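You operate a simulated robot arm through the tools that you are given. There is no shell and no other tool. Be economical: measure what you need, move in short steps, check, and stop when the job is done.

You run a simulated robot arm. Do the job below in one go: nothing can be reset, and whatever is moved stays where it is left.

JOB
Eject the green memory stick, rack it, shut the computer down, then switch off screen and desk strip.

The check looks at the end state, three seconds after you hand in, the way a careful person would. Anything else that was tipped, shoved, dropped, spilled or broken makes it a failure.

ROBOT AND FRAMES
A 6-joint arm with a two-finger parallel gripper, fixed in place. Base frame: the origin is at the foot of the arm, x ahead of it, y to its left, z up; the work surface is at about z = 710. Readings come in mm, rad, newtons and seconds.
With the tool pointing down near the work surface it reaches from about 200 to 840 mm from the base axis. Its first joint turns from -2.897 to 2.897 rad. Payload 3.91 kg.
The tool frame sits at the grasp point between the pads (the TCP): z along the fingers, y along the line on which they close. The tips reach 30 mm beyond it. Largest opening 110 mm; finger width 20, thickness 10; the body of the gripper, 48 by 112 mm, starts 55 mm behind the TCP.
Orientation is that of the tool frame in the base frame, as a unit quaternion [w, x, y, z]. With the fingers straight down and closing along the base's y, the tool's x points along the base's -x, its y along +y and its z along -z.

CONTROLS
- The arm moves only by the tool servo_tool. Its argument "targets" is a list of rows, each an object of numbers (a shift or turn left out is 0, a gripper value left out holds the last): "dx", "dy", "dz": the shift along the tool's x, y, z in units of 400 mm (1.0 is 400 mm); "ax", "ay", "az": the turn, a rotation vector about the tool's x, y, z in units of 180 degrees (1.0 is 180 degrees); "fingers": the opening in per cent of the stroke, from 0 (shut) to 100 (fully open). In form: [{"dx": .., "dy": .., "dz": .., "ax": .., "ay": .., "az": .., "fingers": ..}, ...]. A call has 1 to 12 rows; each row is the pose to reach, as a shift and turn from the pose commanded when the call began, along the tool's axes at that moment. A call with a number of a shift or a turn outside -1 to 1 is refused whole. Each row takes 0.2 s and may step no farther than 50 mm and 0.15 rad from the row before; otherwise, or with a gripper value out of range, the whole call is refused. Where a pose cannot be reached the arm comes as near as it can. A force on the tool above 90 N (or 10 N above the force at the start of the call, whichever is more), or a blocked arm, ends the call early, and 0.2 s more pass. The fingers move at their own pace (about 108 mm/s each) and stop on an object; they squeeze with about 32 N. The grip force told is the motor's: it shows also when the fingers shut on nothing. Time passes only in rows, and 0.2 s behind the last, so rows that repeat a pose let the fingers close. The reply holds the time, the measured pose of the TCP, the force on the tool along the base axes, the opening and the grip force, in the units named above and with some noise.
- Cameras (640 x 400 px; columns grow to the right, rows downward): "scene" is fixed at [51.5, 498.4, 1300.2]; the picture's right is [-0.85, -0.52, 0.00], its down [-0.16, 0.27, -0.95] and it looks along [0.49, -0.81, -0.32] (base axes); focal length 353 px, centre (320, 200). "wrist" rides on the gripper at [-36, 0, -57] in the tool frame; the picture's right is [0.00, -1.00, 0.00], its down [0.97, 0.00, -0.24] and it looks along [0.24, 0.00, 0.97] (tool axes); focal length 218 px, centre (320, 200). There is no depth. A picture from a camera that has moved, and an enlarged one, comes with that camera's place and axes in the base frame and with its lens.
- capture(camera): a new picture of that camera. The clock stands still meanwhile.
- lift_body(by): slides the trunk up (or, below 0, down) by that many mm; the arm rides with it, the base frame stays. It gives what a move gives, with no picture.
- inspect(camera, box): a new picture of the part [left, top, right, bottom] of that camera's present view, enlarged. The clock stands still meanwhile.
- sign_off(): hands the job in; it is judged then, once.

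Work in short steps. Places have to be worked out from the pictures, the camera data and where the tool is seen: move nearer, look again, correct. Check each grasp and each placing, and mend what went wrong. You have 120 turns and 68 pictures in all, those below and enlarged ones among them. Open the gripper and draw the arm clear of the work before you hand the job in, unless the task says otherwise; then end with one line.

The tools are called after "Request:" as a command line: name --argument value ..., lists and objects as JSON in quotes. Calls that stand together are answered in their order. servo_tool: Moves the arm, as the interface text tells. Its arguments: {"type":"object","properties":{"targets":{"type":"array","items":{"type":"object","properties":{"dx":{"type":"number"},"dy":{"type":"number"},"dz":{"type":"number"},"ax":{"type":"number"},"ay":{"type":"number"},"az":{"type":"number"},"fingers":{"type":"number"}}}}},"required":["targets"]} The other tools are called the same way: lift_body (by) slides the trunk up or down; capture (camera) takes a picture; inspect (camera, box) takes an enlarged picture of a part of a camera's view; sign_off () hands the job in.

At the start:

```text
t: 0.0
eef_pos: [205.3, -386.6, 1071.0]
tool_rot: [0.001, 0.0, 1.0, 0.0]
force: [0.1, -0.1, -0.5]
width: 110.0
gripper_force: 0.0
trunk travel left (down, up): [-400.0, 140.0]
```

scene: 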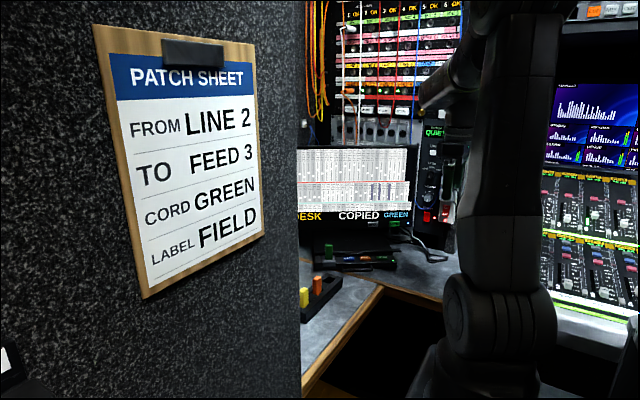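
wrist: 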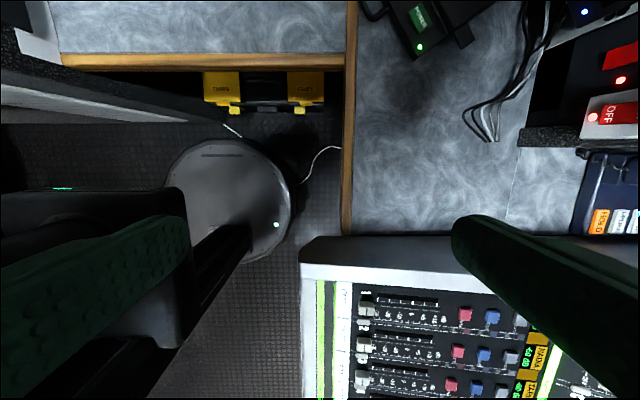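

The scene shows a computer screen with text and a box with sticks below. I enlarge the relevant parts first.

Request:
inspect --camera "scene" --box '[290, 130, 470, 245]'

Request:
inspect --camera "scene" --box '[290, 200, 470, 330]'

Request:
inspect --camera "wrist" --box '[350, 0, 640, 180]'

```text
3.48 times, centred on (380, 188) of scene
camera zoom: at [51.5, 498.4, 1300.2], right [-0.85, -0.52, 0.0], down [-0.16, 0.27, -0.95], along [0.49, -0.81, -0.32], focal length 1229 px, centre (111, 244)
```

zoom: 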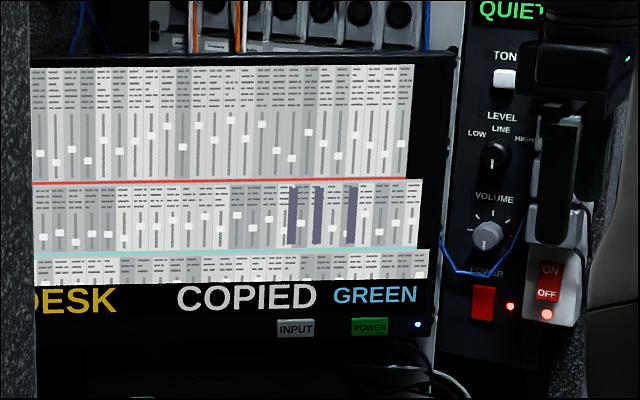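

```text
3.08 times, centred on (380, 265) of scene
camera zoom: at [51.5, 498.4, 1300.2], right [-0.85, -0.52, 0.0], down [-0.16, 0.27, -0.95], along [0.49, -0.81, -0.32], focal length 1087 px, centre (135, 0)
```

zoom: 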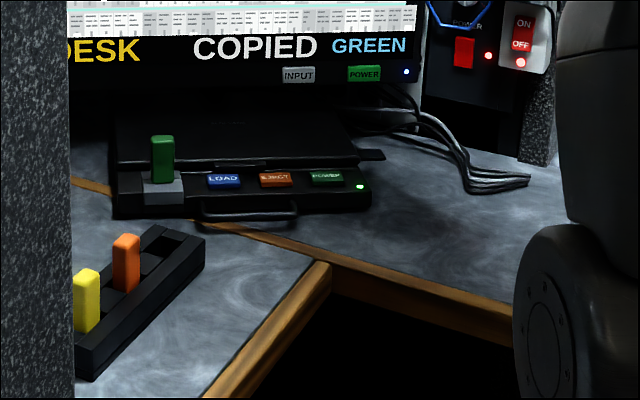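

```text
2.21 times, centred on (495, 90) of wrist
camera zoom: at [242.0, -385.2, 1128.9], right [0.0, -1.0, 0.0], down [-0.97, 0.0, 0.24], along [-0.24, 0.0, -0.97], focal length 482 px, centre (-66, 443)
```

zoom: 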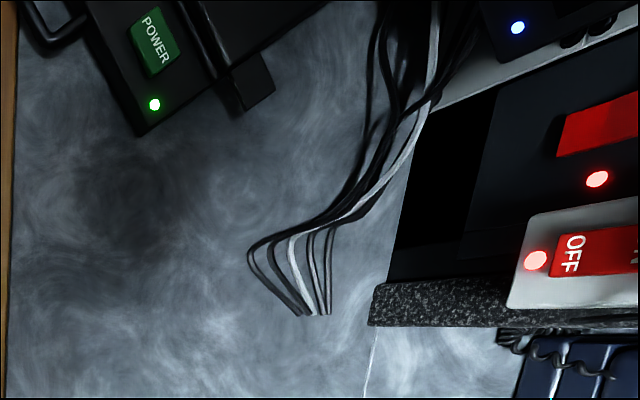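

Computer: stick in dock at about (570,-420), buttons LOAD/EJECT/POWER, front facing roughly +y. I move forward high up to look.

Request:
servo_tool --targets '[{"dx": -0.1}, {"dx": -0.2}, {"dx": -0.3}, {"dx": -0.4}]'

Request:
capture --camera "wrist"

Request:
capture --camera "scene"

```text
t: 1.0
eef_pos: [366.9, -383.2, 1070.9]
tool_rot: [0.0, 0.0, 1.0, 0.0]
force: [0.1, -1.2, 0.9]
width: 109.8
gripper_force: 0.1
trunk travel left (down, up): [-400.0, 140.0]
```

```text
62 pictures are left
camera wrist: at [402.7, -382.9, 1127.9], right [0.0, -1.0, 0.0], down [-0.97, 0.0, 0.24], along [-0.24, 0.0, -0.97], focal length 218 px, centre (320, 200)
```

wrist: 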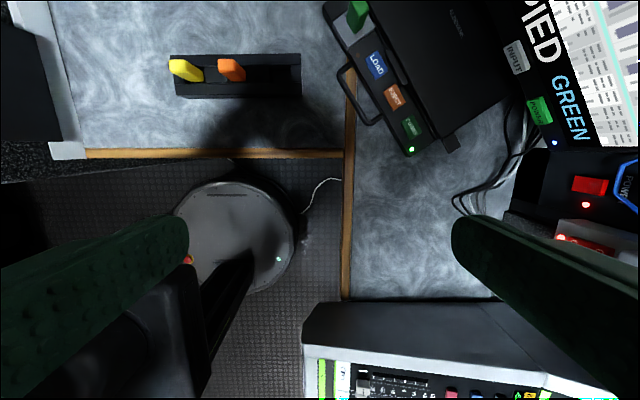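

```text
61 pictures are left
```

scene: 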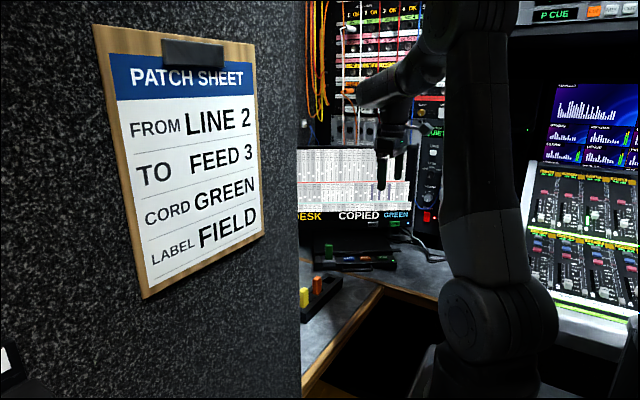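

Rack with yellow and orange sticks at about (515,-350..-140). I move over for a better view of computer, rack and screen.

Request:
servo_tool --targets '[{"dx": -0.1, "dy": -0.02}, {"dx": -0.2, "dy": -0.04}, {"dx": -0.3, "dy": -0.06}]'

Request:
capture --camera "wrist"

Request:
inspect --camera "wrist" --box '[320, 20, 520, 220]'

```text
t: 1.8
eef_pos: [488.0, -410.9, 1070.0]
tool_rot: [0.001, 0.001, 1.0, 0.0]
force: [0.1, 0.0, 0.4]
width: 110.2
gripper_force: 0.2
trunk travel left (down, up): [-400.0, 140.0]
```

```text
60 pictures are left
camera wrist: at [522.8, -410.0, 1126.6], right [0.0, -1.0, 0.0], down [-0.97, 0.0, 0.24], along [-0.24, 0.0, -0.97], focal length 218 px, centre (320, 200)
```

wrist: 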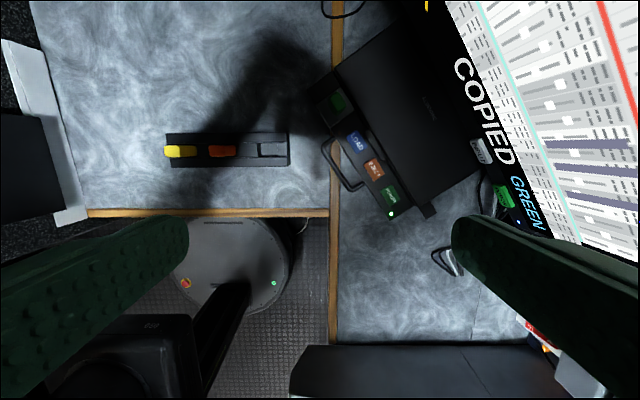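

```text
2.00 times, centred on (420, 120) of wrist
camera zoom: at [522.8, -410.0, 1126.6], right [0.0, -1.0, 0.0], down [-0.97, 0.0, 0.24], along [-0.24, 0.0, -0.97], focal length 436 px, centre (120, 360)
```

zoom: 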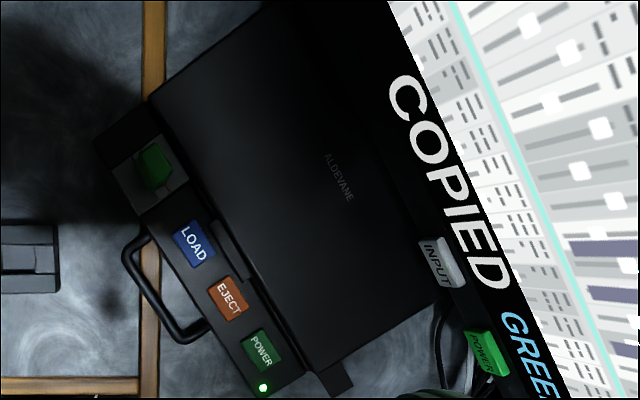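

Triangulated: EJECT ≈(483,-507,731), LOAD ≈(531,-474), POWER ≈(435,-542), stick ≈(588,-435, top ~760). I go lower for a closer look at the stick and rack.

Request:
servo_tool --targets '[{"dx": -0.04, "dy": 0.005, "dz": 0.09}, {"dx": -0.08, "dy": 0.01, "dz": 0.18}, {"dx": -0.12, "dy": 0.02, "dz": 0.27}, {"dx": -0.16, "dy": 0.0275, "dz": 0.35}]'

Request:
capture --camera "wrist"

Request:
inspect --camera "wrist" --box '[310, 60, 470, 180]'

Request:
inspect --camera "wrist" --box '[80, 100, 300, 230]'

```text
t: 2.8
eef_pos: [550.8, -399.5, 932.0]
tool_rot: [0.0, 0.0, 1.0, 0.0]
force: [-0.2, 0.9, -0.1]
width: 109.9
gripper_force: 0.2
trunk travel left (down, up): [-400.0, 140.0]
```

```text
58 pictures are left
camera wrist: at [586.3, -398.4, 988.6], right [0.0, -1.0, 0.0], down [-0.97, 0.0, 0.24], along [-0.24, 0.0, -0.97], focal length 218 px, centre (320, 200)
```

wrist: 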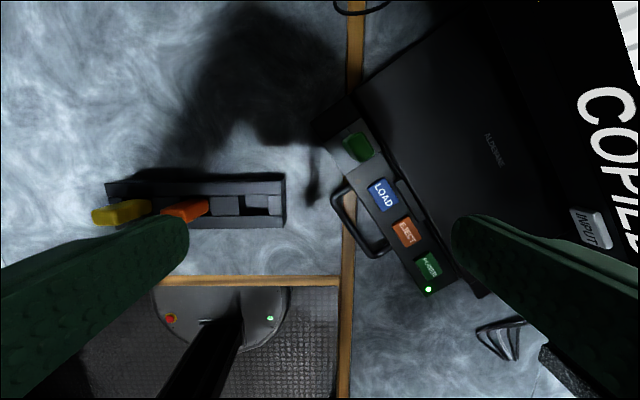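

```text
3.33 times, centred on (390, 120) of wrist
camera zoom: at [586.3, -398.4, 988.6], right [0.0, -1.0, 0.0], down [-0.97, 0.0, 0.24], along [-0.24, 0.0, -0.97], focal length 728 px, centre (87, 467)
```

zoom: 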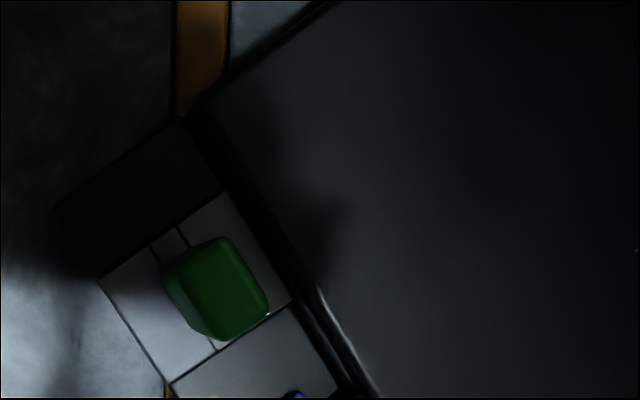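

```text
2.91 times, centred on (190, 165) of wrist
camera zoom: at [586.3, -398.4, 988.6], right [0.0, -1.0, 0.0], down [-0.97, 0.0, 0.24], along [-0.24, 0.0, -0.97], focal length 635 px, centre (698, 302)
```

zoom: 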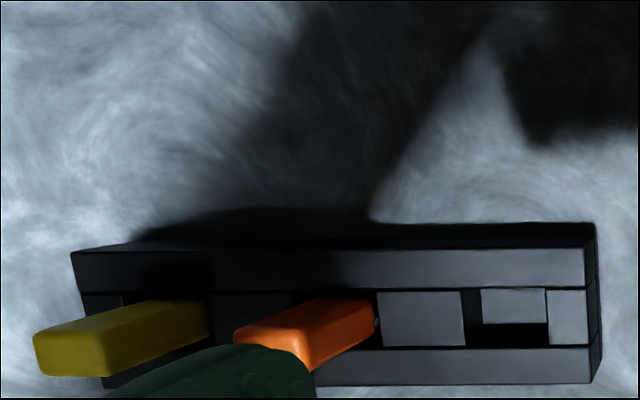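

EJECT, dock and rack are located; computer front runs at about 35° to the base. I close the fingers, turn to that angle and go above EJECT.

Request:
servo_tool --targets '[{"dx": 0.034, "dy": -0.054, "dz": 0.036, "az": -0.04, "fingers": 0}, {"dx": 0.068, "dy": -0.108, "dz": 0.072, "az": -0.08, "fingers": 0}, {"dx": 0.102, "dy": -0.161, "dz": 0.108, "az": -0.12, "fingers": 0}, {"dx": 0.136, "dy": -0.215, "dz": 0.144, "az": -0.16, "fingers": 0}, {"dx": 0.17, "dy": -0.269, "dz": 0.18, "az": -0.196, "fingers": 0}]'

Request:
capture --camera "wrist"

```text
t: 4.0
eef_pos: [482.0, -507.3, 857.4]
tool_rot: [-0.001, -0.305, 0.952, 0.001]
force: [0.3, -0.4, -0.3]
width: 0.0
gripper_force: 31.9
trunk travel left (down, up): [-400.0, 140.0]
```

```text
55 pictures are left
camera wrist: at [510.5, -485.5, 914.0], right [0.58, -0.82, 0.0], down [-0.79, -0.56, 0.24], along [-0.2, -0.14, -0.97], focal length 218 px, centre (320, 200)
```

wrist: 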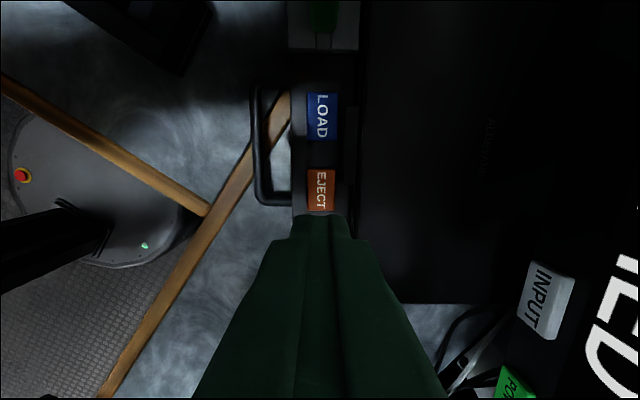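

The button is right under the closed fingertips. Descend to just above it.

Request:
servo_tool --targets '[{"dz": 0.08}, {"dz": 0.16}, {"dz": 0.215}]'

Request:
capture --camera "wrist"

Request:
inspect --camera "scene" --box '[300, 180, 440, 280]'

```text
t: 4.8
eef_pos: [481.7, -507.5, 771.3]
tool_rot: [0.0, -0.303, 0.953, 0.0]
force: [-0.4, -0.7, 0.0]
width: 0.3
gripper_force: 31.9
trunk travel left (down, up): [-400.0, 140.0]
```

```text
54 pictures are left
camera wrist: at [511.1, -486.0, 829.2], right [0.58, -0.82, 0.0], down [-0.79, -0.56, 0.24], along [-0.2, -0.14, -0.97], focal length 218 px, centre (320, 200)
```

wrist: 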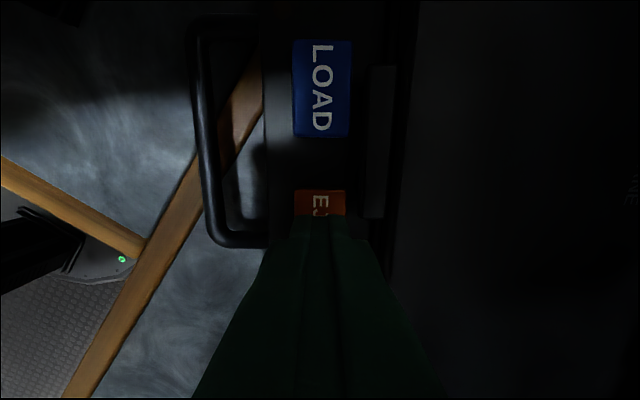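

```text
4.00 times, centred on (370, 230) of scene
camera zoom: at [51.5, 498.4, 1300.2], right [-0.85, -0.52, 0.0], down [-0.16, 0.27, -0.95], along [0.49, -0.81, -0.32], focal length 1413 px, centre (120, 80)
```

zoom: 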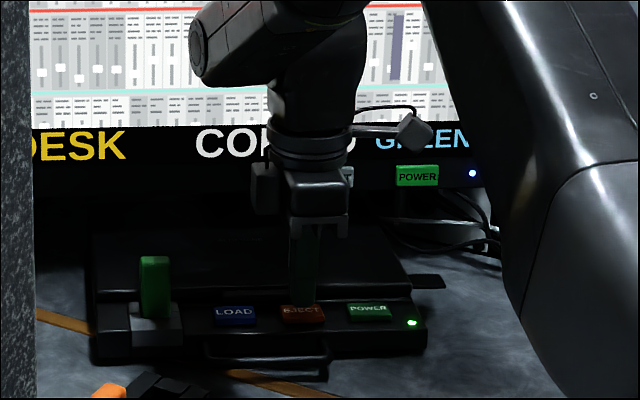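

Tips ~10 mm above EJECT. I press in small steps and watch the force.

Request:
servo_tool --targets '[{"dz": 0.0125}, {"dz": 0.02}, {"dz": 0.025}]'

```text
t: 5.6
eef_pos: [482.4, -508.3, 763.5]
tool_rot: [0.0, -0.302, 0.953, -0.001]
force: [0.4, -1.1, 0.7]
width: 0.1
gripper_force: 32.1
trunk travel left (down, up): [-400.0, 140.0]
```

No contact yet; continue down gently.

Request:
servo_tool --targets '[{"dz": 0.005}, {"dz": 0.01}, {"dz": 0.01}]'

```text
t: 6.4
eef_pos: [482.3, -506.8, 759.6]
tool_rot: [0.001, -0.303, 0.953, -0.002]
force: [0.6, -1.9, 10.9]
width: 0.0
gripper_force: 32.2
trunk travel left (down, up): [-400.0, 140.0]
```

Contact: 11 N. Press a bit further.

Request:
servo_tool --targets '[{"dz": 0.005}, {"dz": 0.01}, {"dz": 0.01}]'

Request:
inspect --camera "scene" --box '[290, 150, 450, 280]'

```text
t: 7.2
eef_pos: [482.5, -507.9, 758.9]
tool_rot: [0.002, -0.302, 0.953, -0.004]
force: [0.2, -4.5, 30.5]
width: 0.0
gripper_force: 31.6
trunk travel left (down, up): [-400.0, 140.0]
```

```text
3.08 times, centred on (370, 215) of scene
camera zoom: at [51.5, 498.4, 1300.2], right [-0.85, -0.52, 0.0], down [-0.16, 0.27, -0.95], along [0.49, -0.81, -0.32], focal length 1087 px, centre (166, 154)
```

zoom: 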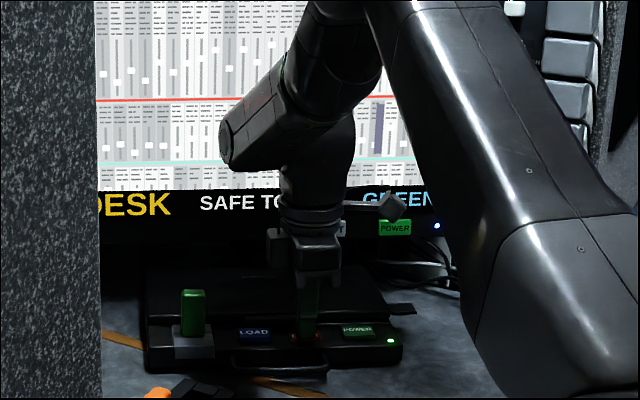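

"SAFE TO…" shown: eject registered. Retreat up and move above the stick, opening partly.

Request:
servo_tool --targets '[{"dz": -0.1}, {"dz": -0.2}, {"dz": -0.3}, {"dz": -0.3, "dx": -0.08, "fingers": 50}, {"dz": -0.3, "dx": -0.16, "fingers": 50}, {"dz": -0.3, "dx": -0.24, "fingers": 50}, {"dz": -0.3, "dx": -0.27, "fingers": 50}]'

Request:
capture --camera "wrist"

Request:
inspect --camera "scene" --box '[290, 150, 450, 280]'

```text
t: 8.8
eef_pos: [571.5, -443.6, 877.2]
tool_rot: [0.0, -0.304, 0.953, 0.0]
force: [0.5, -0.8, -0.6]
width: 54.9
gripper_force: 0.1
trunk travel left (down, up): [-400.0, 140.0]
```

```text
51 pictures are left
camera wrist: at [600.3, -422.1, 933.9], right [0.58, -0.82, 0.0], down [-0.79, -0.56, 0.24], along [-0.2, -0.14, -0.97], focal length 218 px, centre (320, 200)
```

wrist: 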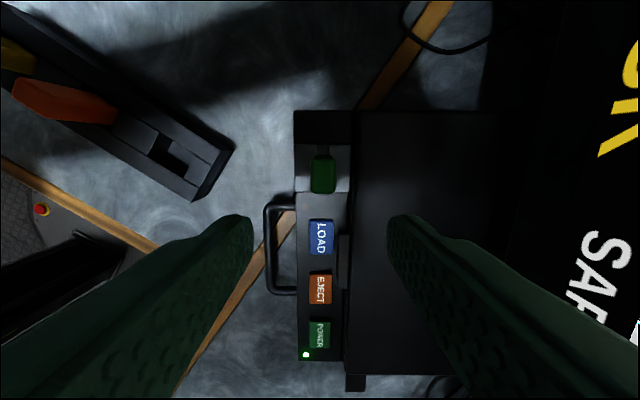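

```text
3.08 times, centred on (370, 215) of scene
camera zoom: at [51.5, 498.4, 1300.2], right [-0.85, -0.52, 0.0], down [-0.16, 0.27, -0.95], along [0.49, -0.81, -0.32], focal length 1087 px, centre (166, 154)
```

zoom: 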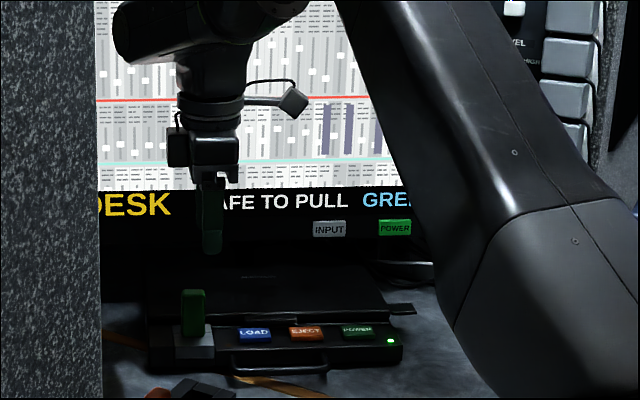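

"SAFE TO PULL GREEN". Zoom in on the stick for alignment.

Request:
inspect --camera "wrist" --box '[260, 120, 380, 210]'

Request:
inspect --camera "wrist" --box '[0, 30, 240, 210]'

```text
4.44 times, centred on (320, 165) of wrist
camera zoom: at [600.3, -422.1, 933.9], right [0.58, -0.82, 0.0], down [-0.79, -0.56, 0.24], along [-0.2, -0.14, -0.97], focal length 970 px, centre (320, 356)
```

zoom: 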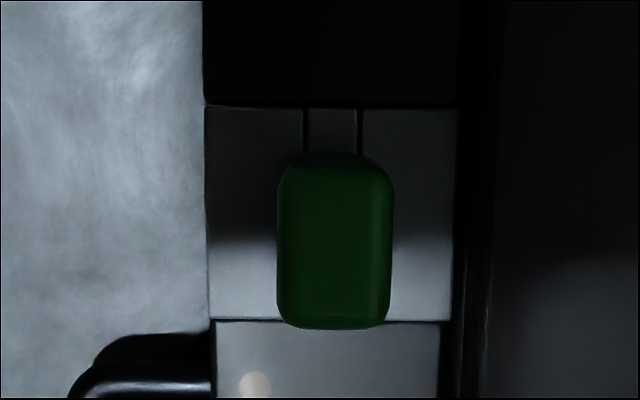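

```text
2.22 times, centred on (120, 120) of wrist
camera zoom: at [600.3, -422.1, 933.9], right [0.58, -0.82, 0.0], down [-0.79, -0.56, 0.24], along [-0.2, -0.14, -0.97], focal length 485 px, centre (764, 378)
```

zoom: 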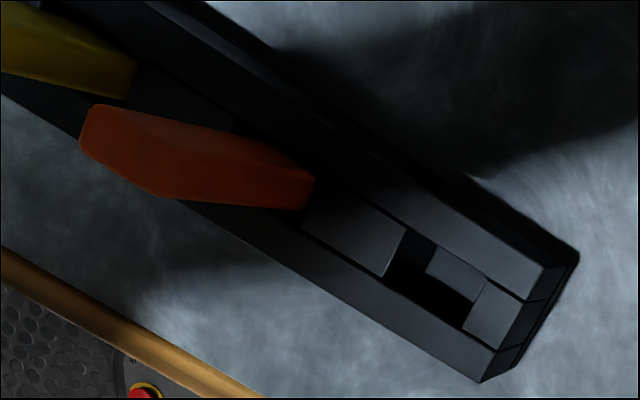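

Stick body is ~19×28 mm, long side along the computer front; offset is tool x −16, y −2.7 mm. I narrow the opening and descend partway over it.

Request:
servo_tool --targets '[{"dx": -0.04, "dy": -0.0068, "fingers": 36}, {"dx": -0.04, "dy": -0.0068, "dz": 0.07, "fingers": 36}, {"dx": -0.04, "dy": -0.0068, "dz": 0.13}, {"dx": -0.04, "dy": -0.0068, "dz": 0.18}]'

Request:
capture --camera "wrist"

Request:
inspect --camera "scene" --box '[300, 200, 400, 270]'

```text
t: 9.8
eef_pos: [585.2, -439.5, 804.5]
tool_rot: [0.0, -0.302, 0.953, 0.001]
force: [0.8, 0.0, -0.1]
width: 39.6
gripper_force: 0.0
trunk travel left (down, up): [-400.0, 140.0]
```

```text
47 pictures are left
camera wrist: at [614.6, -417.2, 861.5], right [0.58, -0.82, 0.0], down [-0.79, -0.56, 0.24], along [-0.2, -0.14, -0.97], focal length 218 px, centre (320, 200)
```

wrist: 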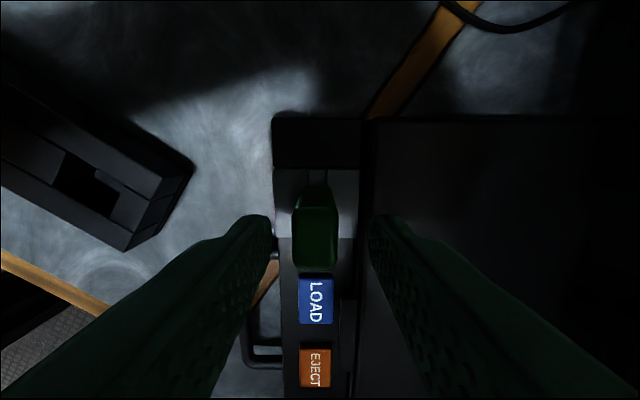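

```text
5.71 times, centred on (350, 235) of scene
camera zoom: at [51.5, 498.4, 1300.2], right [-0.85, -0.52, 0.0], down [-0.16, 0.27, -0.95], along [0.49, -0.81, -0.32], focal length 2018 px, centre (149, 0)
```

zoom: 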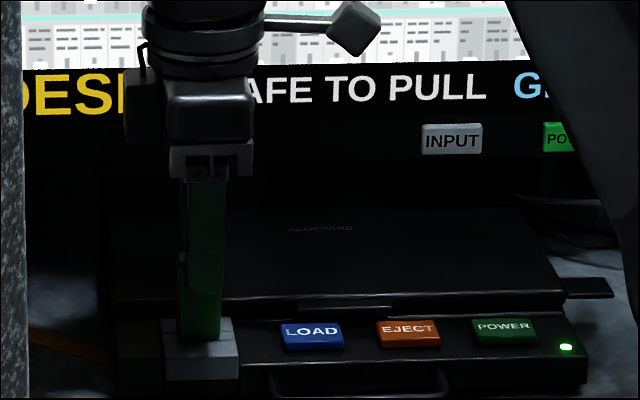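

Slight correction (y +2.5, x +2 mm), then down to tips z≈750.

Request:
servo_tool --targets '[{"dx": 0.005, "dy": 0.006}, {"dx": 0.005, "dy": 0.006, "dz": 0.03}, {"dx": 0.005, "dy": 0.006, "dz": 0.06}, {"dx": 0.005, "dy": 0.006, "dz": 0.06}]'

Request:
capture --camera "wrist"

Request:
inspect --camera "scene" --box '[300, 200, 400, 270]'

```text
t: 10.8
eef_pos: [581.9, -436.4, 781.3]
tool_rot: [0.0, -0.303, 0.953, 0.0]
force: [-1.0, -0.7, -0.1]
width: 39.4
gripper_force: 0.0
trunk travel left (down, up): [-400.0, 140.0]
```

```text
45 pictures are left
camera wrist: at [610.5, -415.7, 837.4], right [0.58, -0.82, 0.0], down [-0.79, -0.56, 0.24], along [-0.2, -0.14, -0.97], focal length 218 px, centre (320, 200)
```

wrist: 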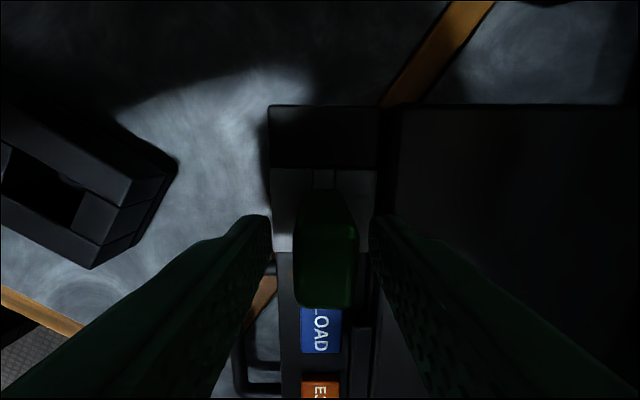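

```text
5.71 times, centred on (350, 235) of scene
camera zoom: at [51.5, 498.4, 1300.2], right [-0.85, -0.52, 0.0], down [-0.16, 0.27, -0.95], along [0.49, -0.81, -0.32], focal length 2018 px, centre (149, 0)
```

zoom: 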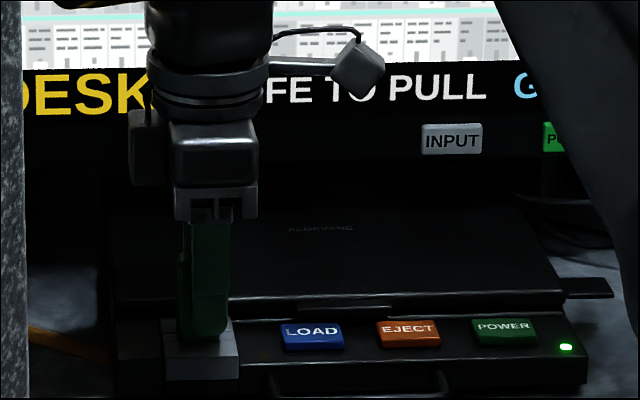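

Stick is between the fingers. Shift 3 mm, then close.

Request:
servo_tool --targets '[{"dx": 0.0075}, {"dx": 0.0075, "dz": 0.008}, {"dx": 0.0075, "dz": 0.008, "fingers": 0}, {"dx": 0.0075, "dz": 0.008, "fingers": 0}, {"dx": 0.0075, "dz": 0.008, "fingers": 0}]'

```text
t: 12.0
eef_pos: [578.9, -439.4, 776.7]
tool_rot: [-0.001, -0.302, 0.953, 0.0]
force: [0.8, -1.4, -1.3]
width: 16.7
gripper_force: 32.1
trunk travel left (down, up): [-400.0, 140.0]
```

Gripped at 16.7 mm with little side force. Pull straight up.

Request:
servo_tool --targets '[{"dz": -0.025}, {"dz": -0.05}, {"dz": -0.1}, {"dz": -0.2}, {"dz": -0.28}]'

Request:
inspect --camera "scene" --box '[290, 170, 430, 270]'

Request:
capture --camera "wrist"

```text
t: 13.2
eef_pos: [580.4, -438.1, 890.9]
tool_rot: [0.001, -0.303, 0.953, 0.0]
force: [-0.6, -0.4, -0.7]
width: 16.7
gripper_force: 31.7
trunk travel left (down, up): [-400.0, 140.0]
```

```text
4.00 times, centred on (360, 220) of scene
camera zoom: at [51.5, 498.4, 1300.2], right [-0.85, -0.52, 0.0], down [-0.16, 0.27, -0.95], along [0.49, -0.81, -0.32], focal length 1413 px, centre (160, 120)
```

zoom: 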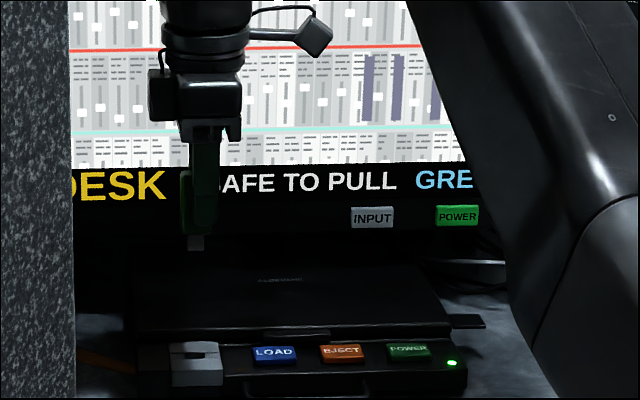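

```text
42 pictures are left
camera wrist: at [609.0, -417.1, 947.5], right [0.58, -0.82, 0.0], down [-0.79, -0.56, 0.24], along [-0.2, -0.14, -0.97], focal length 218 px, centre (320, 200)
```

wrist: 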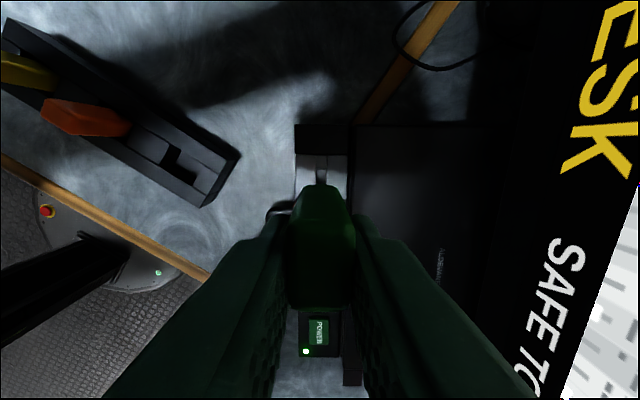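

Stick is out, connector below. Zoom on the empty rack slot to understand its shape.

Request:
inspect --camera "wrist" --box '[130, 120, 250, 215]'

Request:
inspect --camera "scene" --box '[298, 262, 362, 330]'

```text
4.21 times, centred on (190, 168) of wrist
camera zoom: at [609.0, -417.1, 947.5], right [0.58, -0.82, 0.0], down [-0.79, -0.56, 0.24], along [-0.2, -0.14, -0.97], focal length 919 px, centre (867, 337)
```

zoom: 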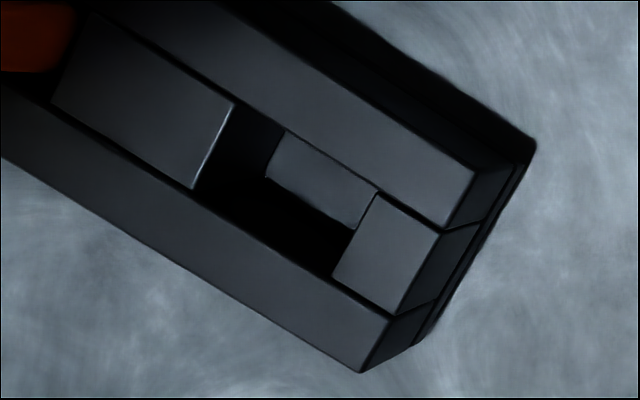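

```text
5.88 times, centred on (330, 296) of scene
camera zoom: at [51.5, 498.4, 1300.2], right [-0.85, -0.52, 0.0], down [-0.16, 0.27, -0.95], along [0.49, -0.81, -0.32], focal length 2078 px, centre (261, -365)
```

zoom: 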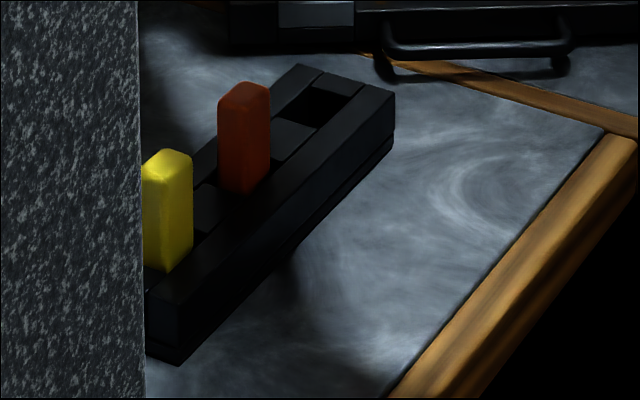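

The slot opening is ~37×21 mm, rack top z≈742; the neighbours sink ~5 mm. I turn the tool so the stick's long side lies along the rack and place the camera to look at the slot from above.

Request:
servo_tool --targets '[{"dx": 0.0086, "dy": 0.0262, "az": -0.0434}, {"dx": 0.0171, "dy": 0.0524, "az": -0.0869}, {"dx": 0.0257, "dy": 0.0786, "az": -0.1303}, {"dx": 0.0343, "dy": 0.1048, "az": -0.1737}, {"dx": 0.0429, "dy": 0.131, "az": -0.2171}, {"dx": 0.0514, "dy": 0.1572, "az": -0.2606}, {"dx": 0.06, "dy": 0.1834, "az": -0.304}, {"dx": 0.06, "dy": 0.1834, "az": -0.304}]'

Request:
capture --camera "wrist"

Request:
inspect --camera "wrist" --box '[260, 60, 380, 160]'

```text
t: 15.0
eef_pos: [517.6, -392.5, 888.9]
tool_rot: [0.001, 0.708, -0.706, 0.0]
force: [-0.2, -0.1, -0.3]
width: 17.0
gripper_force: 32.0
trunk travel left (down, up): [-400.0, 140.0]
```

```text
39 pictures are left
camera wrist: at [516.9, -355.2, 945.9], right [1.0, 0.0, 0.0], down [0.0, -0.97, 0.24], along [0.0, -0.24, -0.97], focal length 218 px, centre (320, 200)
```

wrist: 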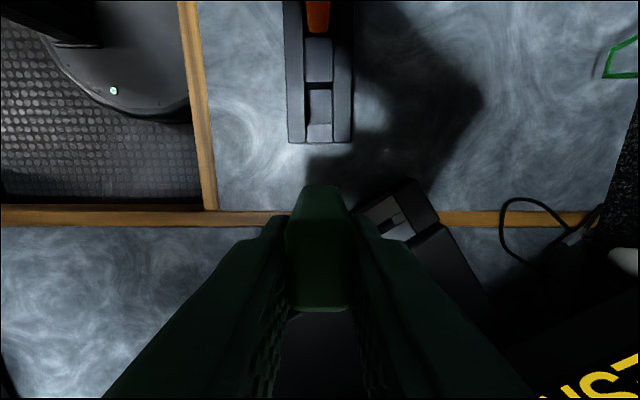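

```text
4.00 times, centred on (320, 110) of wrist
camera zoom: at [516.9, -355.2, 945.9], right [1.0, 0.0, 0.0], down [0.0, -0.97, 0.24], along [0.0, -0.24, -0.97], focal length 873 px, centre (320, 560)
```

zoom: 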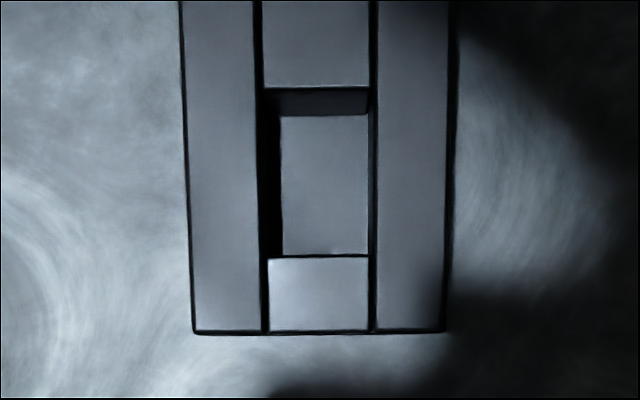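

The slot is a plain recess, centre ≈(516.4,-319.5), 34×22.7 mm, floor visible. Check how the stick sits relative to the TCP.

Request:
inspect --camera "wrist" --box '[260, 170, 380, 320]'

```text
2.67 times, centred on (320, 245) of wrist
camera zoom: at [516.9, -355.2, 945.9], right [1.0, 0.0, 0.0], down [0.0, -0.97, 0.24], along [0.0, -0.24, -0.97], focal length 582 px, centre (320, 80)
```

zoom: 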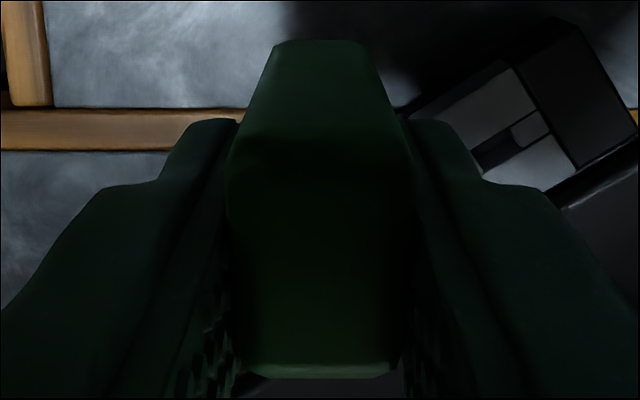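

Stick centre is ~4 mm on the +y side of the TCP. Move over the slot and lower to just above it.

Request:
servo_tool --targets '[{"dx": -0.09, "dy": 0.001}, {"dx": -0.1725, "dy": 0.002}, {"dx": -0.1725, "dy": 0.002, "dz": 0.08}, {"dx": -0.1725, "dy": 0.002, "dz": 0.15}, {"dx": -0.1725, "dy": 0.002, "dz": 0.15}]'

Request:
capture --camera "wrist"

Request:
inspect --camera "scene" --box '[298, 240, 370, 310]'

```text
t: 16.2
eef_pos: [518.2, -323.9, 828.9]
tool_rot: [0.0, -0.707, 0.707, -0.001]
force: [-0.4, -0.4, -1.1]
width: 16.6
gripper_force: 32.0
trunk travel left (down, up): [-400.0, 140.0]
```

```text
36 pictures are left
camera wrist: at [517.0, -286.7, 886.1], right [1.0, 0.0, 0.0], down [0.0, -0.97, 0.24], along [0.0, -0.24, -0.97], focal length 218 px, centre (320, 200)
```

wrist: 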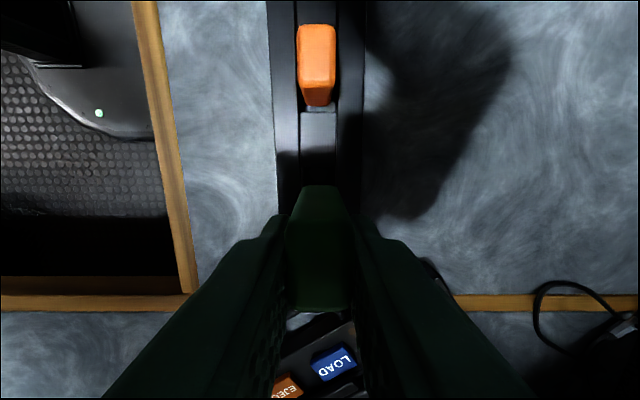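

```text
5.71 times, centred on (334, 275) of scene
camera zoom: at [51.5, 498.4, 1300.2], right [-0.85, -0.52, 0.0], down [-0.16, 0.27, -0.95], along [0.49, -0.81, -0.32], focal length 2018 px, centre (240, -229)
```

zoom: 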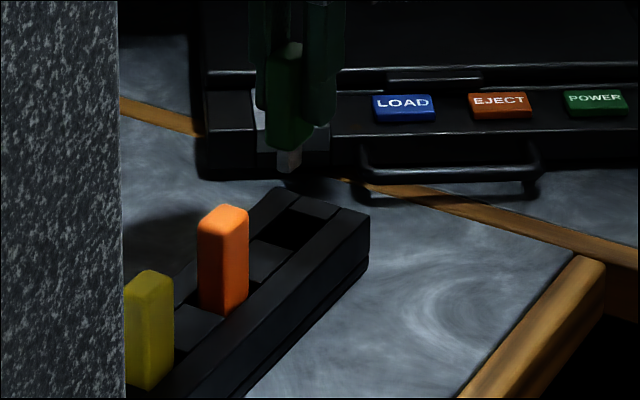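

Check alignment to rails in zoom.

Request:
inspect --camera "wrist" --box '[260, 100, 380, 220]'

```text
3.33 times, centred on (320, 160) of wrist
camera zoom: at [517.0, -286.7, 886.1], right [1.0, 0.0, 0.0], down [0.0, -0.97, 0.24], along [0.0, -0.24, -0.97], focal length 728 px, centre (320, 333)
```

zoom: 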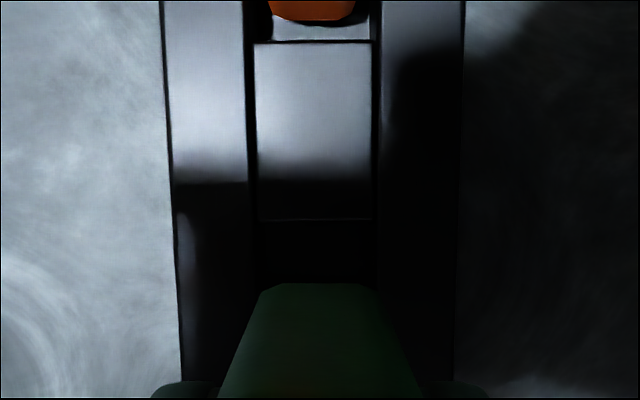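

Small correction (+2 mm in y, −0.7 mm in x) and descend into the slot.

Request:
servo_tool --targets '[{"dx": -0.005, "dy": 0.0018}, {"dx": -0.005, "dy": 0.0018, "dz": 0.03}, {"dx": -0.005, "dy": 0.0018, "dz": 0.06}, {"dx": -0.005, "dy": 0.0018, "dz": 0.075}]'

Request:
inspect --camera "scene" --box '[298, 240, 370, 310]'

```text
t: 17.2
eef_pos: [517.5, -321.6, 798.3]
tool_rot: [0.0, 0.707, -0.707, 0.0]
force: [-0.3, 0.0, -0.5]
width: 16.7
gripper_force: 32.0
trunk travel left (down, up): [-400.0, 140.0]
```

```text
5.71 times, centred on (334, 275) of scene
camera zoom: at [51.5, 498.4, 1300.2], right [-0.85, -0.52, 0.0], down [-0.16, 0.27, -0.95], along [0.49, -0.81, -0.32], focal length 2018 px, centre (240, -229)
```

zoom: 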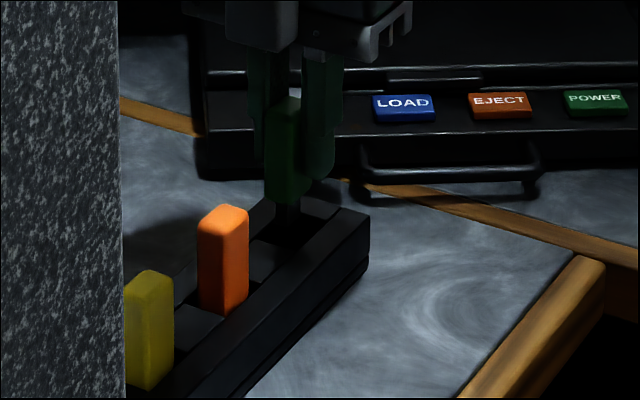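

Still about 25 mm to go. Continue down in steps watching the force.

Request:
servo_tool --targets '[{"dz": 0.015}, {"dz": 0.03}, {"dz": 0.04}]'

Request:
inspect --camera "scene" --box '[298, 240, 370, 310]'

```text
t: 18.0
eef_pos: [515.8, -320.9, 782.4]
tool_rot: [-0.001, -0.707, 0.707, 0.001]
force: [-0.5, 0.8, 0.3]
width: 16.8
gripper_force: 31.8
trunk travel left (down, up): [-400.0, 140.0]
```

```text
5.71 times, centred on (334, 275) of scene
camera zoom: at [51.5, 498.4, 1300.2], right [-0.85, -0.52, 0.0], down [-0.16, 0.27, -0.95], along [0.49, -0.81, -0.32], focal length 2018 px, centre (240, -229)
```

zoom: 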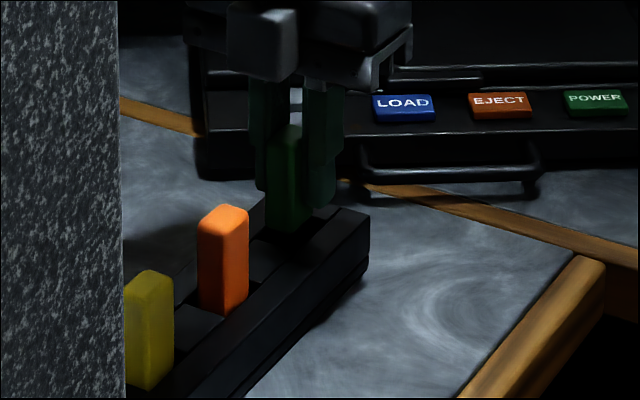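

Body entering between the rails; tips are still ~10 mm above the rails. Continue carefully.

Request:
servo_tool --targets '[{"dz": 0.0075}, {"dz": 0.0125}, {"dz": 0.0125}]'

```text
t: 18.8
eef_pos: [515.6, -322.9, 776.4]
tool_rot: [0.0, 0.707, -0.707, 0.001]
force: [0.1, -0.8, -0.6]
width: 16.7
gripper_force: 32.2
trunk travel left (down, up): [-400.0, 140.0]
```

Request:
inspect --camera "scene" --box '[310, 245, 360, 295]'

Request:
inspect --camera "wrist" --box '[240, 120, 400, 320]'

```text
8.00 times, centred on (335, 270) of scene
camera zoom: at [51.5, 498.4, 1300.2], right [-0.85, -0.52, 0.0], down [-0.16, 0.27, -0.95], along [0.49, -0.81, -0.32], focal length 2826 px, centre (200, -360)
```

zoom: 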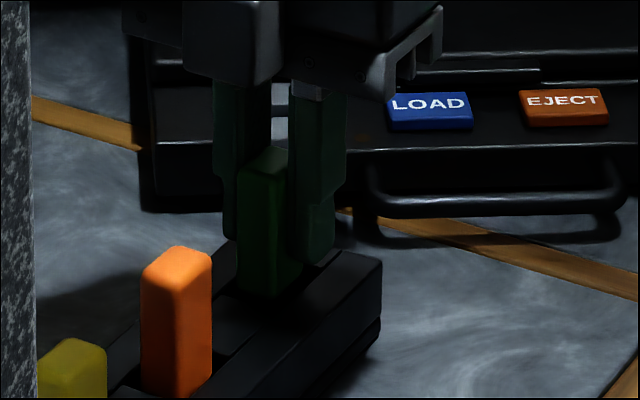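

```text
2.00 times, centred on (320, 220) of wrist
camera zoom: at [515.3, -284.9, 834.1], right [1.0, 0.0, 0.0], down [0.0, -0.97, 0.24], along [0.0, -0.24, -0.97], focal length 436 px, centre (320, 160)
```

zoom: 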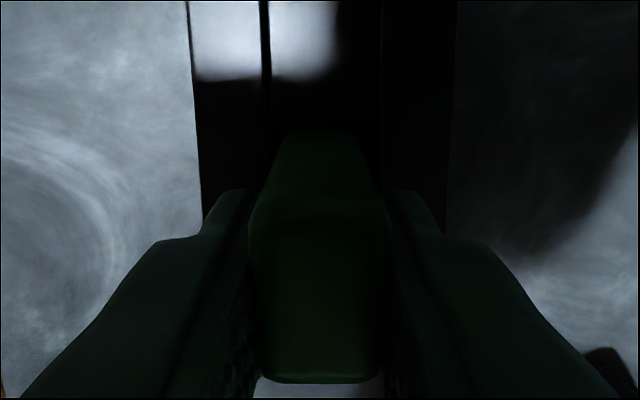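

About 5 mm left, with fingertips ~4 mm above the rails. Lower 3 mm more, watching for contact.

Request:
servo_tool --targets '[{"dz": 0.004}, {"dz": 0.0075}, {"dz": 0.0075}]'

```text
t: 19.6
eef_pos: [516.6, -320.2, 773.4]
tool_rot: [0.0, -0.707, 0.707, 0.0]
force: [-0.1, -0.1, -1.1]
width: 16.7
gripper_force: 31.7
trunk travel left (down, up): [-400.0, 140.0]
```

Request:
servo_tool --targets '[{"dz": 0.003}, {"dz": 0.005}, {"dz": 0.005}]'

Request:
inspect --camera "scene" --box '[310, 245, 360, 295]'

```text
t: 20.4
eef_pos: [516.9, -321.7, 772.3]
tool_rot: [0.0, 0.707, -0.707, 0.0]
force: [-0.3, -0.9, 0.0]
width: 16.9
gripper_force: 32.0
trunk travel left (down, up): [-400.0, 140.0]
```

```text
8.00 times, centred on (335, 270) of scene
camera zoom: at [51.5, 498.4, 1300.2], right [-0.85, -0.52, 0.0], down [-0.16, 0.27, -0.95], along [0.49, -0.81, -0.32], focal length 2826 px, centre (200, -360)
```

zoom: 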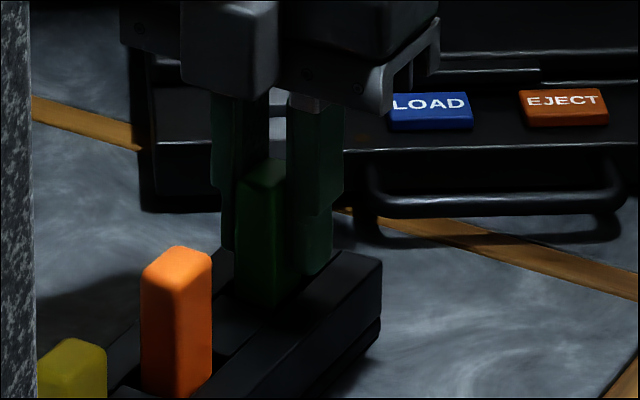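

Nearly level with neighbours by extrapolation; still no contact. 2–4 mm more.

Request:
servo_tool --targets '[{"dz": 0.003}, {"dz": 0.006}, {"dz": 0.006}]'

```text
t: 21.2
eef_pos: [517.3, -322.4, 770.0]
tool_rot: [0.001, -0.707, 0.707, 0.0]
force: [0.2, 0.1, -0.6]
width: 16.7
gripper_force: 32.1
trunk travel left (down, up): [-400.0, 140.0]
```

Request:
servo_tool --targets '[{"dz": 0.003}, {"dz": 0.006}, {"dz": 0.006}]'

Request:
inspect --camera "scene" --box '[310, 245, 360, 295]'

```text
t: 22.0
eef_pos: [516.5, -322.3, 767.2]
tool_rot: [0.0, 0.707, -0.707, 0.0]
force: [-0.6, 0.6, 1.9]
width: 16.9
gripper_force: 31.6
trunk travel left (down, up): [-400.0, 140.0]
```

```text
8.00 times, centred on (335, 270) of scene
camera zoom: at [51.5, 498.4, 1300.2], right [-0.85, -0.52, 0.0], down [-0.16, 0.27, -0.95], along [0.49, -0.81, -0.32], focal length 2826 px, centre (200, -360)
```

zoom: 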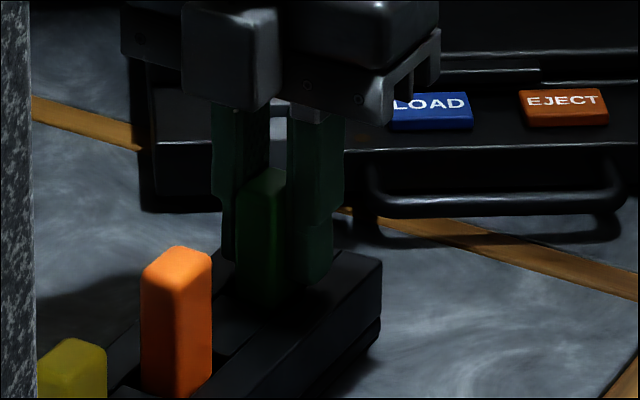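

Slight force appears (1.9 N). One more tiny step.

Request:
servo_tool --targets '[{"dz": 0.0025}, {"dz": 0.005}, {"dz": 0.005}]'

```text
t: 22.8
eef_pos: [516.4, -322.3, 767.5]
tool_rot: [-0.001, 0.707, -0.707, 0.002]
force: [1.3, -3.8, 16.0]
width: 16.8
gripper_force: 31.3
trunk travel left (down, up): [-400.0, 140.0]
```

Bottomed (16 N). Relieve by 1.5 mm, open, and rise.

Request:
servo_tool --targets '[{"dz": -0.004}, {"dz": -0.004, "fingers": 40}, {"dz": -0.004, "fingers": 40}, {"dz": -0.08, "fingers": 40}, {"dz": -0.18, "fingers": 40}, {"dz": -0.28, "fingers": 40}]'

Request:
inspect --camera "scene" --box '[298, 245, 370, 315]'

Request:
capture --camera "wrist"

```text
t: 24.2
eef_pos: [514.7, -320.6, 878.8]
tool_rot: [0.001, -0.707, 0.707, 0.0]
force: [0.8, -0.2, -0.5]
width: 44.1
gripper_force: 0.0
trunk travel left (down, up): [-400.0, 140.0]
```

```text
5.71 times, centred on (334, 280) of scene
camera zoom: at [51.5, 498.4, 1300.2], right [-0.85, -0.52, 0.0], down [-0.16, 0.27, -0.95], along [0.49, -0.81, -0.32], focal length 2018 px, centre (240, -257)
```

zoom: 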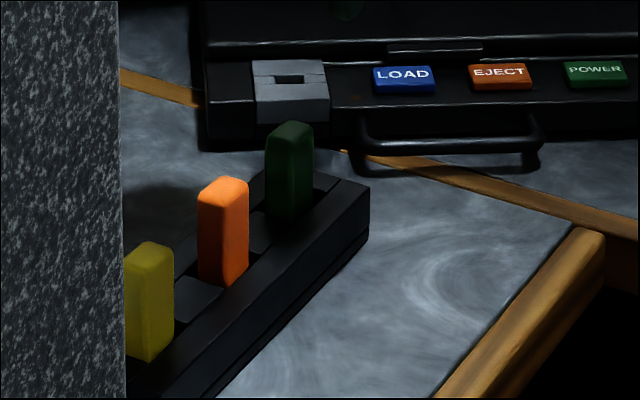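

```text
26 pictures are left
camera wrist: at [514.3, -283.8, 935.5], right [1.0, 0.0, 0.0], down [0.0, -0.97, 0.24], along [0.0, -0.24, -0.97], focal length 218 px, centre (320, 200)
```

wrist: 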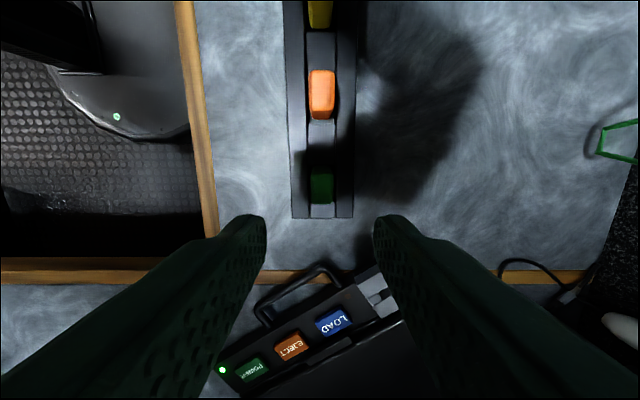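

The green stick stands upright in its slot level with the others. Now close the fingers and go above the computer's POWER button (~(434.5,-541.5)).

Request:
servo_tool --targets '[{"dx": 0.0789, "dy": 0.0287, "az": 0.0434, "fingers": 0}, {"dx": 0.1579, "dy": 0.0574, "az": 0.0869, "fingers": 0}, {"dx": 0.2368, "dy": 0.0861, "az": 0.1303, "fingers": 0}, {"dx": 0.3157, "dy": 0.1149, "az": 0.1737, "fingers": 0}, {"dx": 0.3946, "dy": 0.1436, "az": 0.2171, "fingers": 0}, {"dx": 0.4736, "dy": 0.1723, "az": 0.2606, "fingers": 0}, {"dx": 0.5525, "dy": 0.201, "az": 0.304, "fingers": 0}, {"dx": 0.5525, "dy": 0.201, "dz": 0.06, "az": 0.304, "fingers": 0}]'

Request:
capture --camera "wrist"

```text
t: 26.0
eef_pos: [435.9, -541.5, 852.6]
tool_rot: [0.001, -0.302, 0.953, -0.001]
force: [0.2, 0.8, -0.3]
width: 0.1
gripper_force: 32.3
trunk travel left (down, up): [-400.0, 140.0]
```

```text
25 pictures are left
camera wrist: at [464.5, -520.1, 909.8], right [0.58, -0.82, 0.0], down [-0.79, -0.56, 0.24], along [-0.2, -0.14, -0.97], focal length 218 px, centre (320, 200)
```

wrist: 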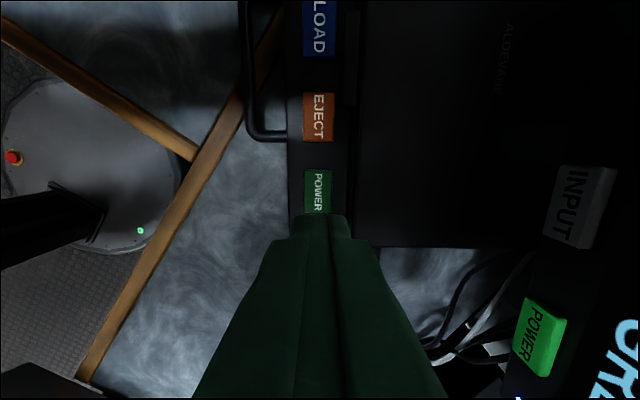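

POWER is under the tips (≈1.7 mm off, corrected). Descend and press in one run.

Request:
servo_tool --targets '[{"dx": 0.004, "dy": 0.004, "dz": 0.1}, {"dx": 0.004, "dy": 0.004, "dz": 0.19}, {"dx": 0.004, "dy": 0.004, "dz": 0.225}, {"dx": 0.004, "dy": 0.004, "dz": 0.235}, {"dx": 0.004, "dy": 0.004, "dz": 0.243}, {"dx": 0.004, "dy": 0.004, "dz": 0.25}]'

Request:
inspect --camera "scene" --box '[290, 150, 470, 270]'

```text
t: 27.4
eef_pos: [433.7, -540.8, 759.3]
tool_rot: [0.001, -0.303, 0.953, -0.003]
force: [-1.9, 7.4, 34.7]
width: 0.1
gripper_force: 32.1
trunk travel left (down, up): [-400.0, 140.0]
```

```text
3.33 times, centred on (380, 210) of scene
camera zoom: at [51.5, 498.4, 1300.2], right [-0.85, -0.52, 0.0], down [-0.16, 0.27, -0.95], along [0.49, -0.81, -0.32], focal length 1177 px, centre (120, 167)
```

zoom: 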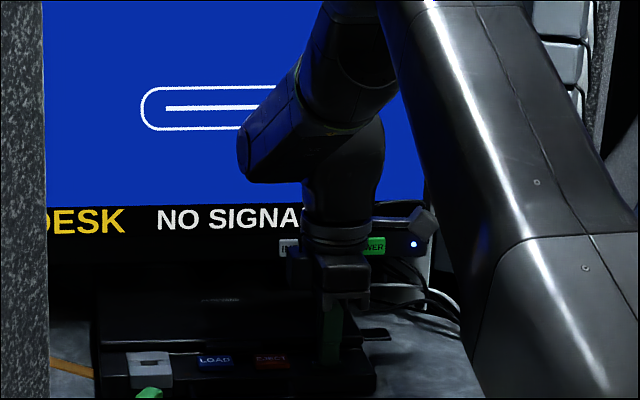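

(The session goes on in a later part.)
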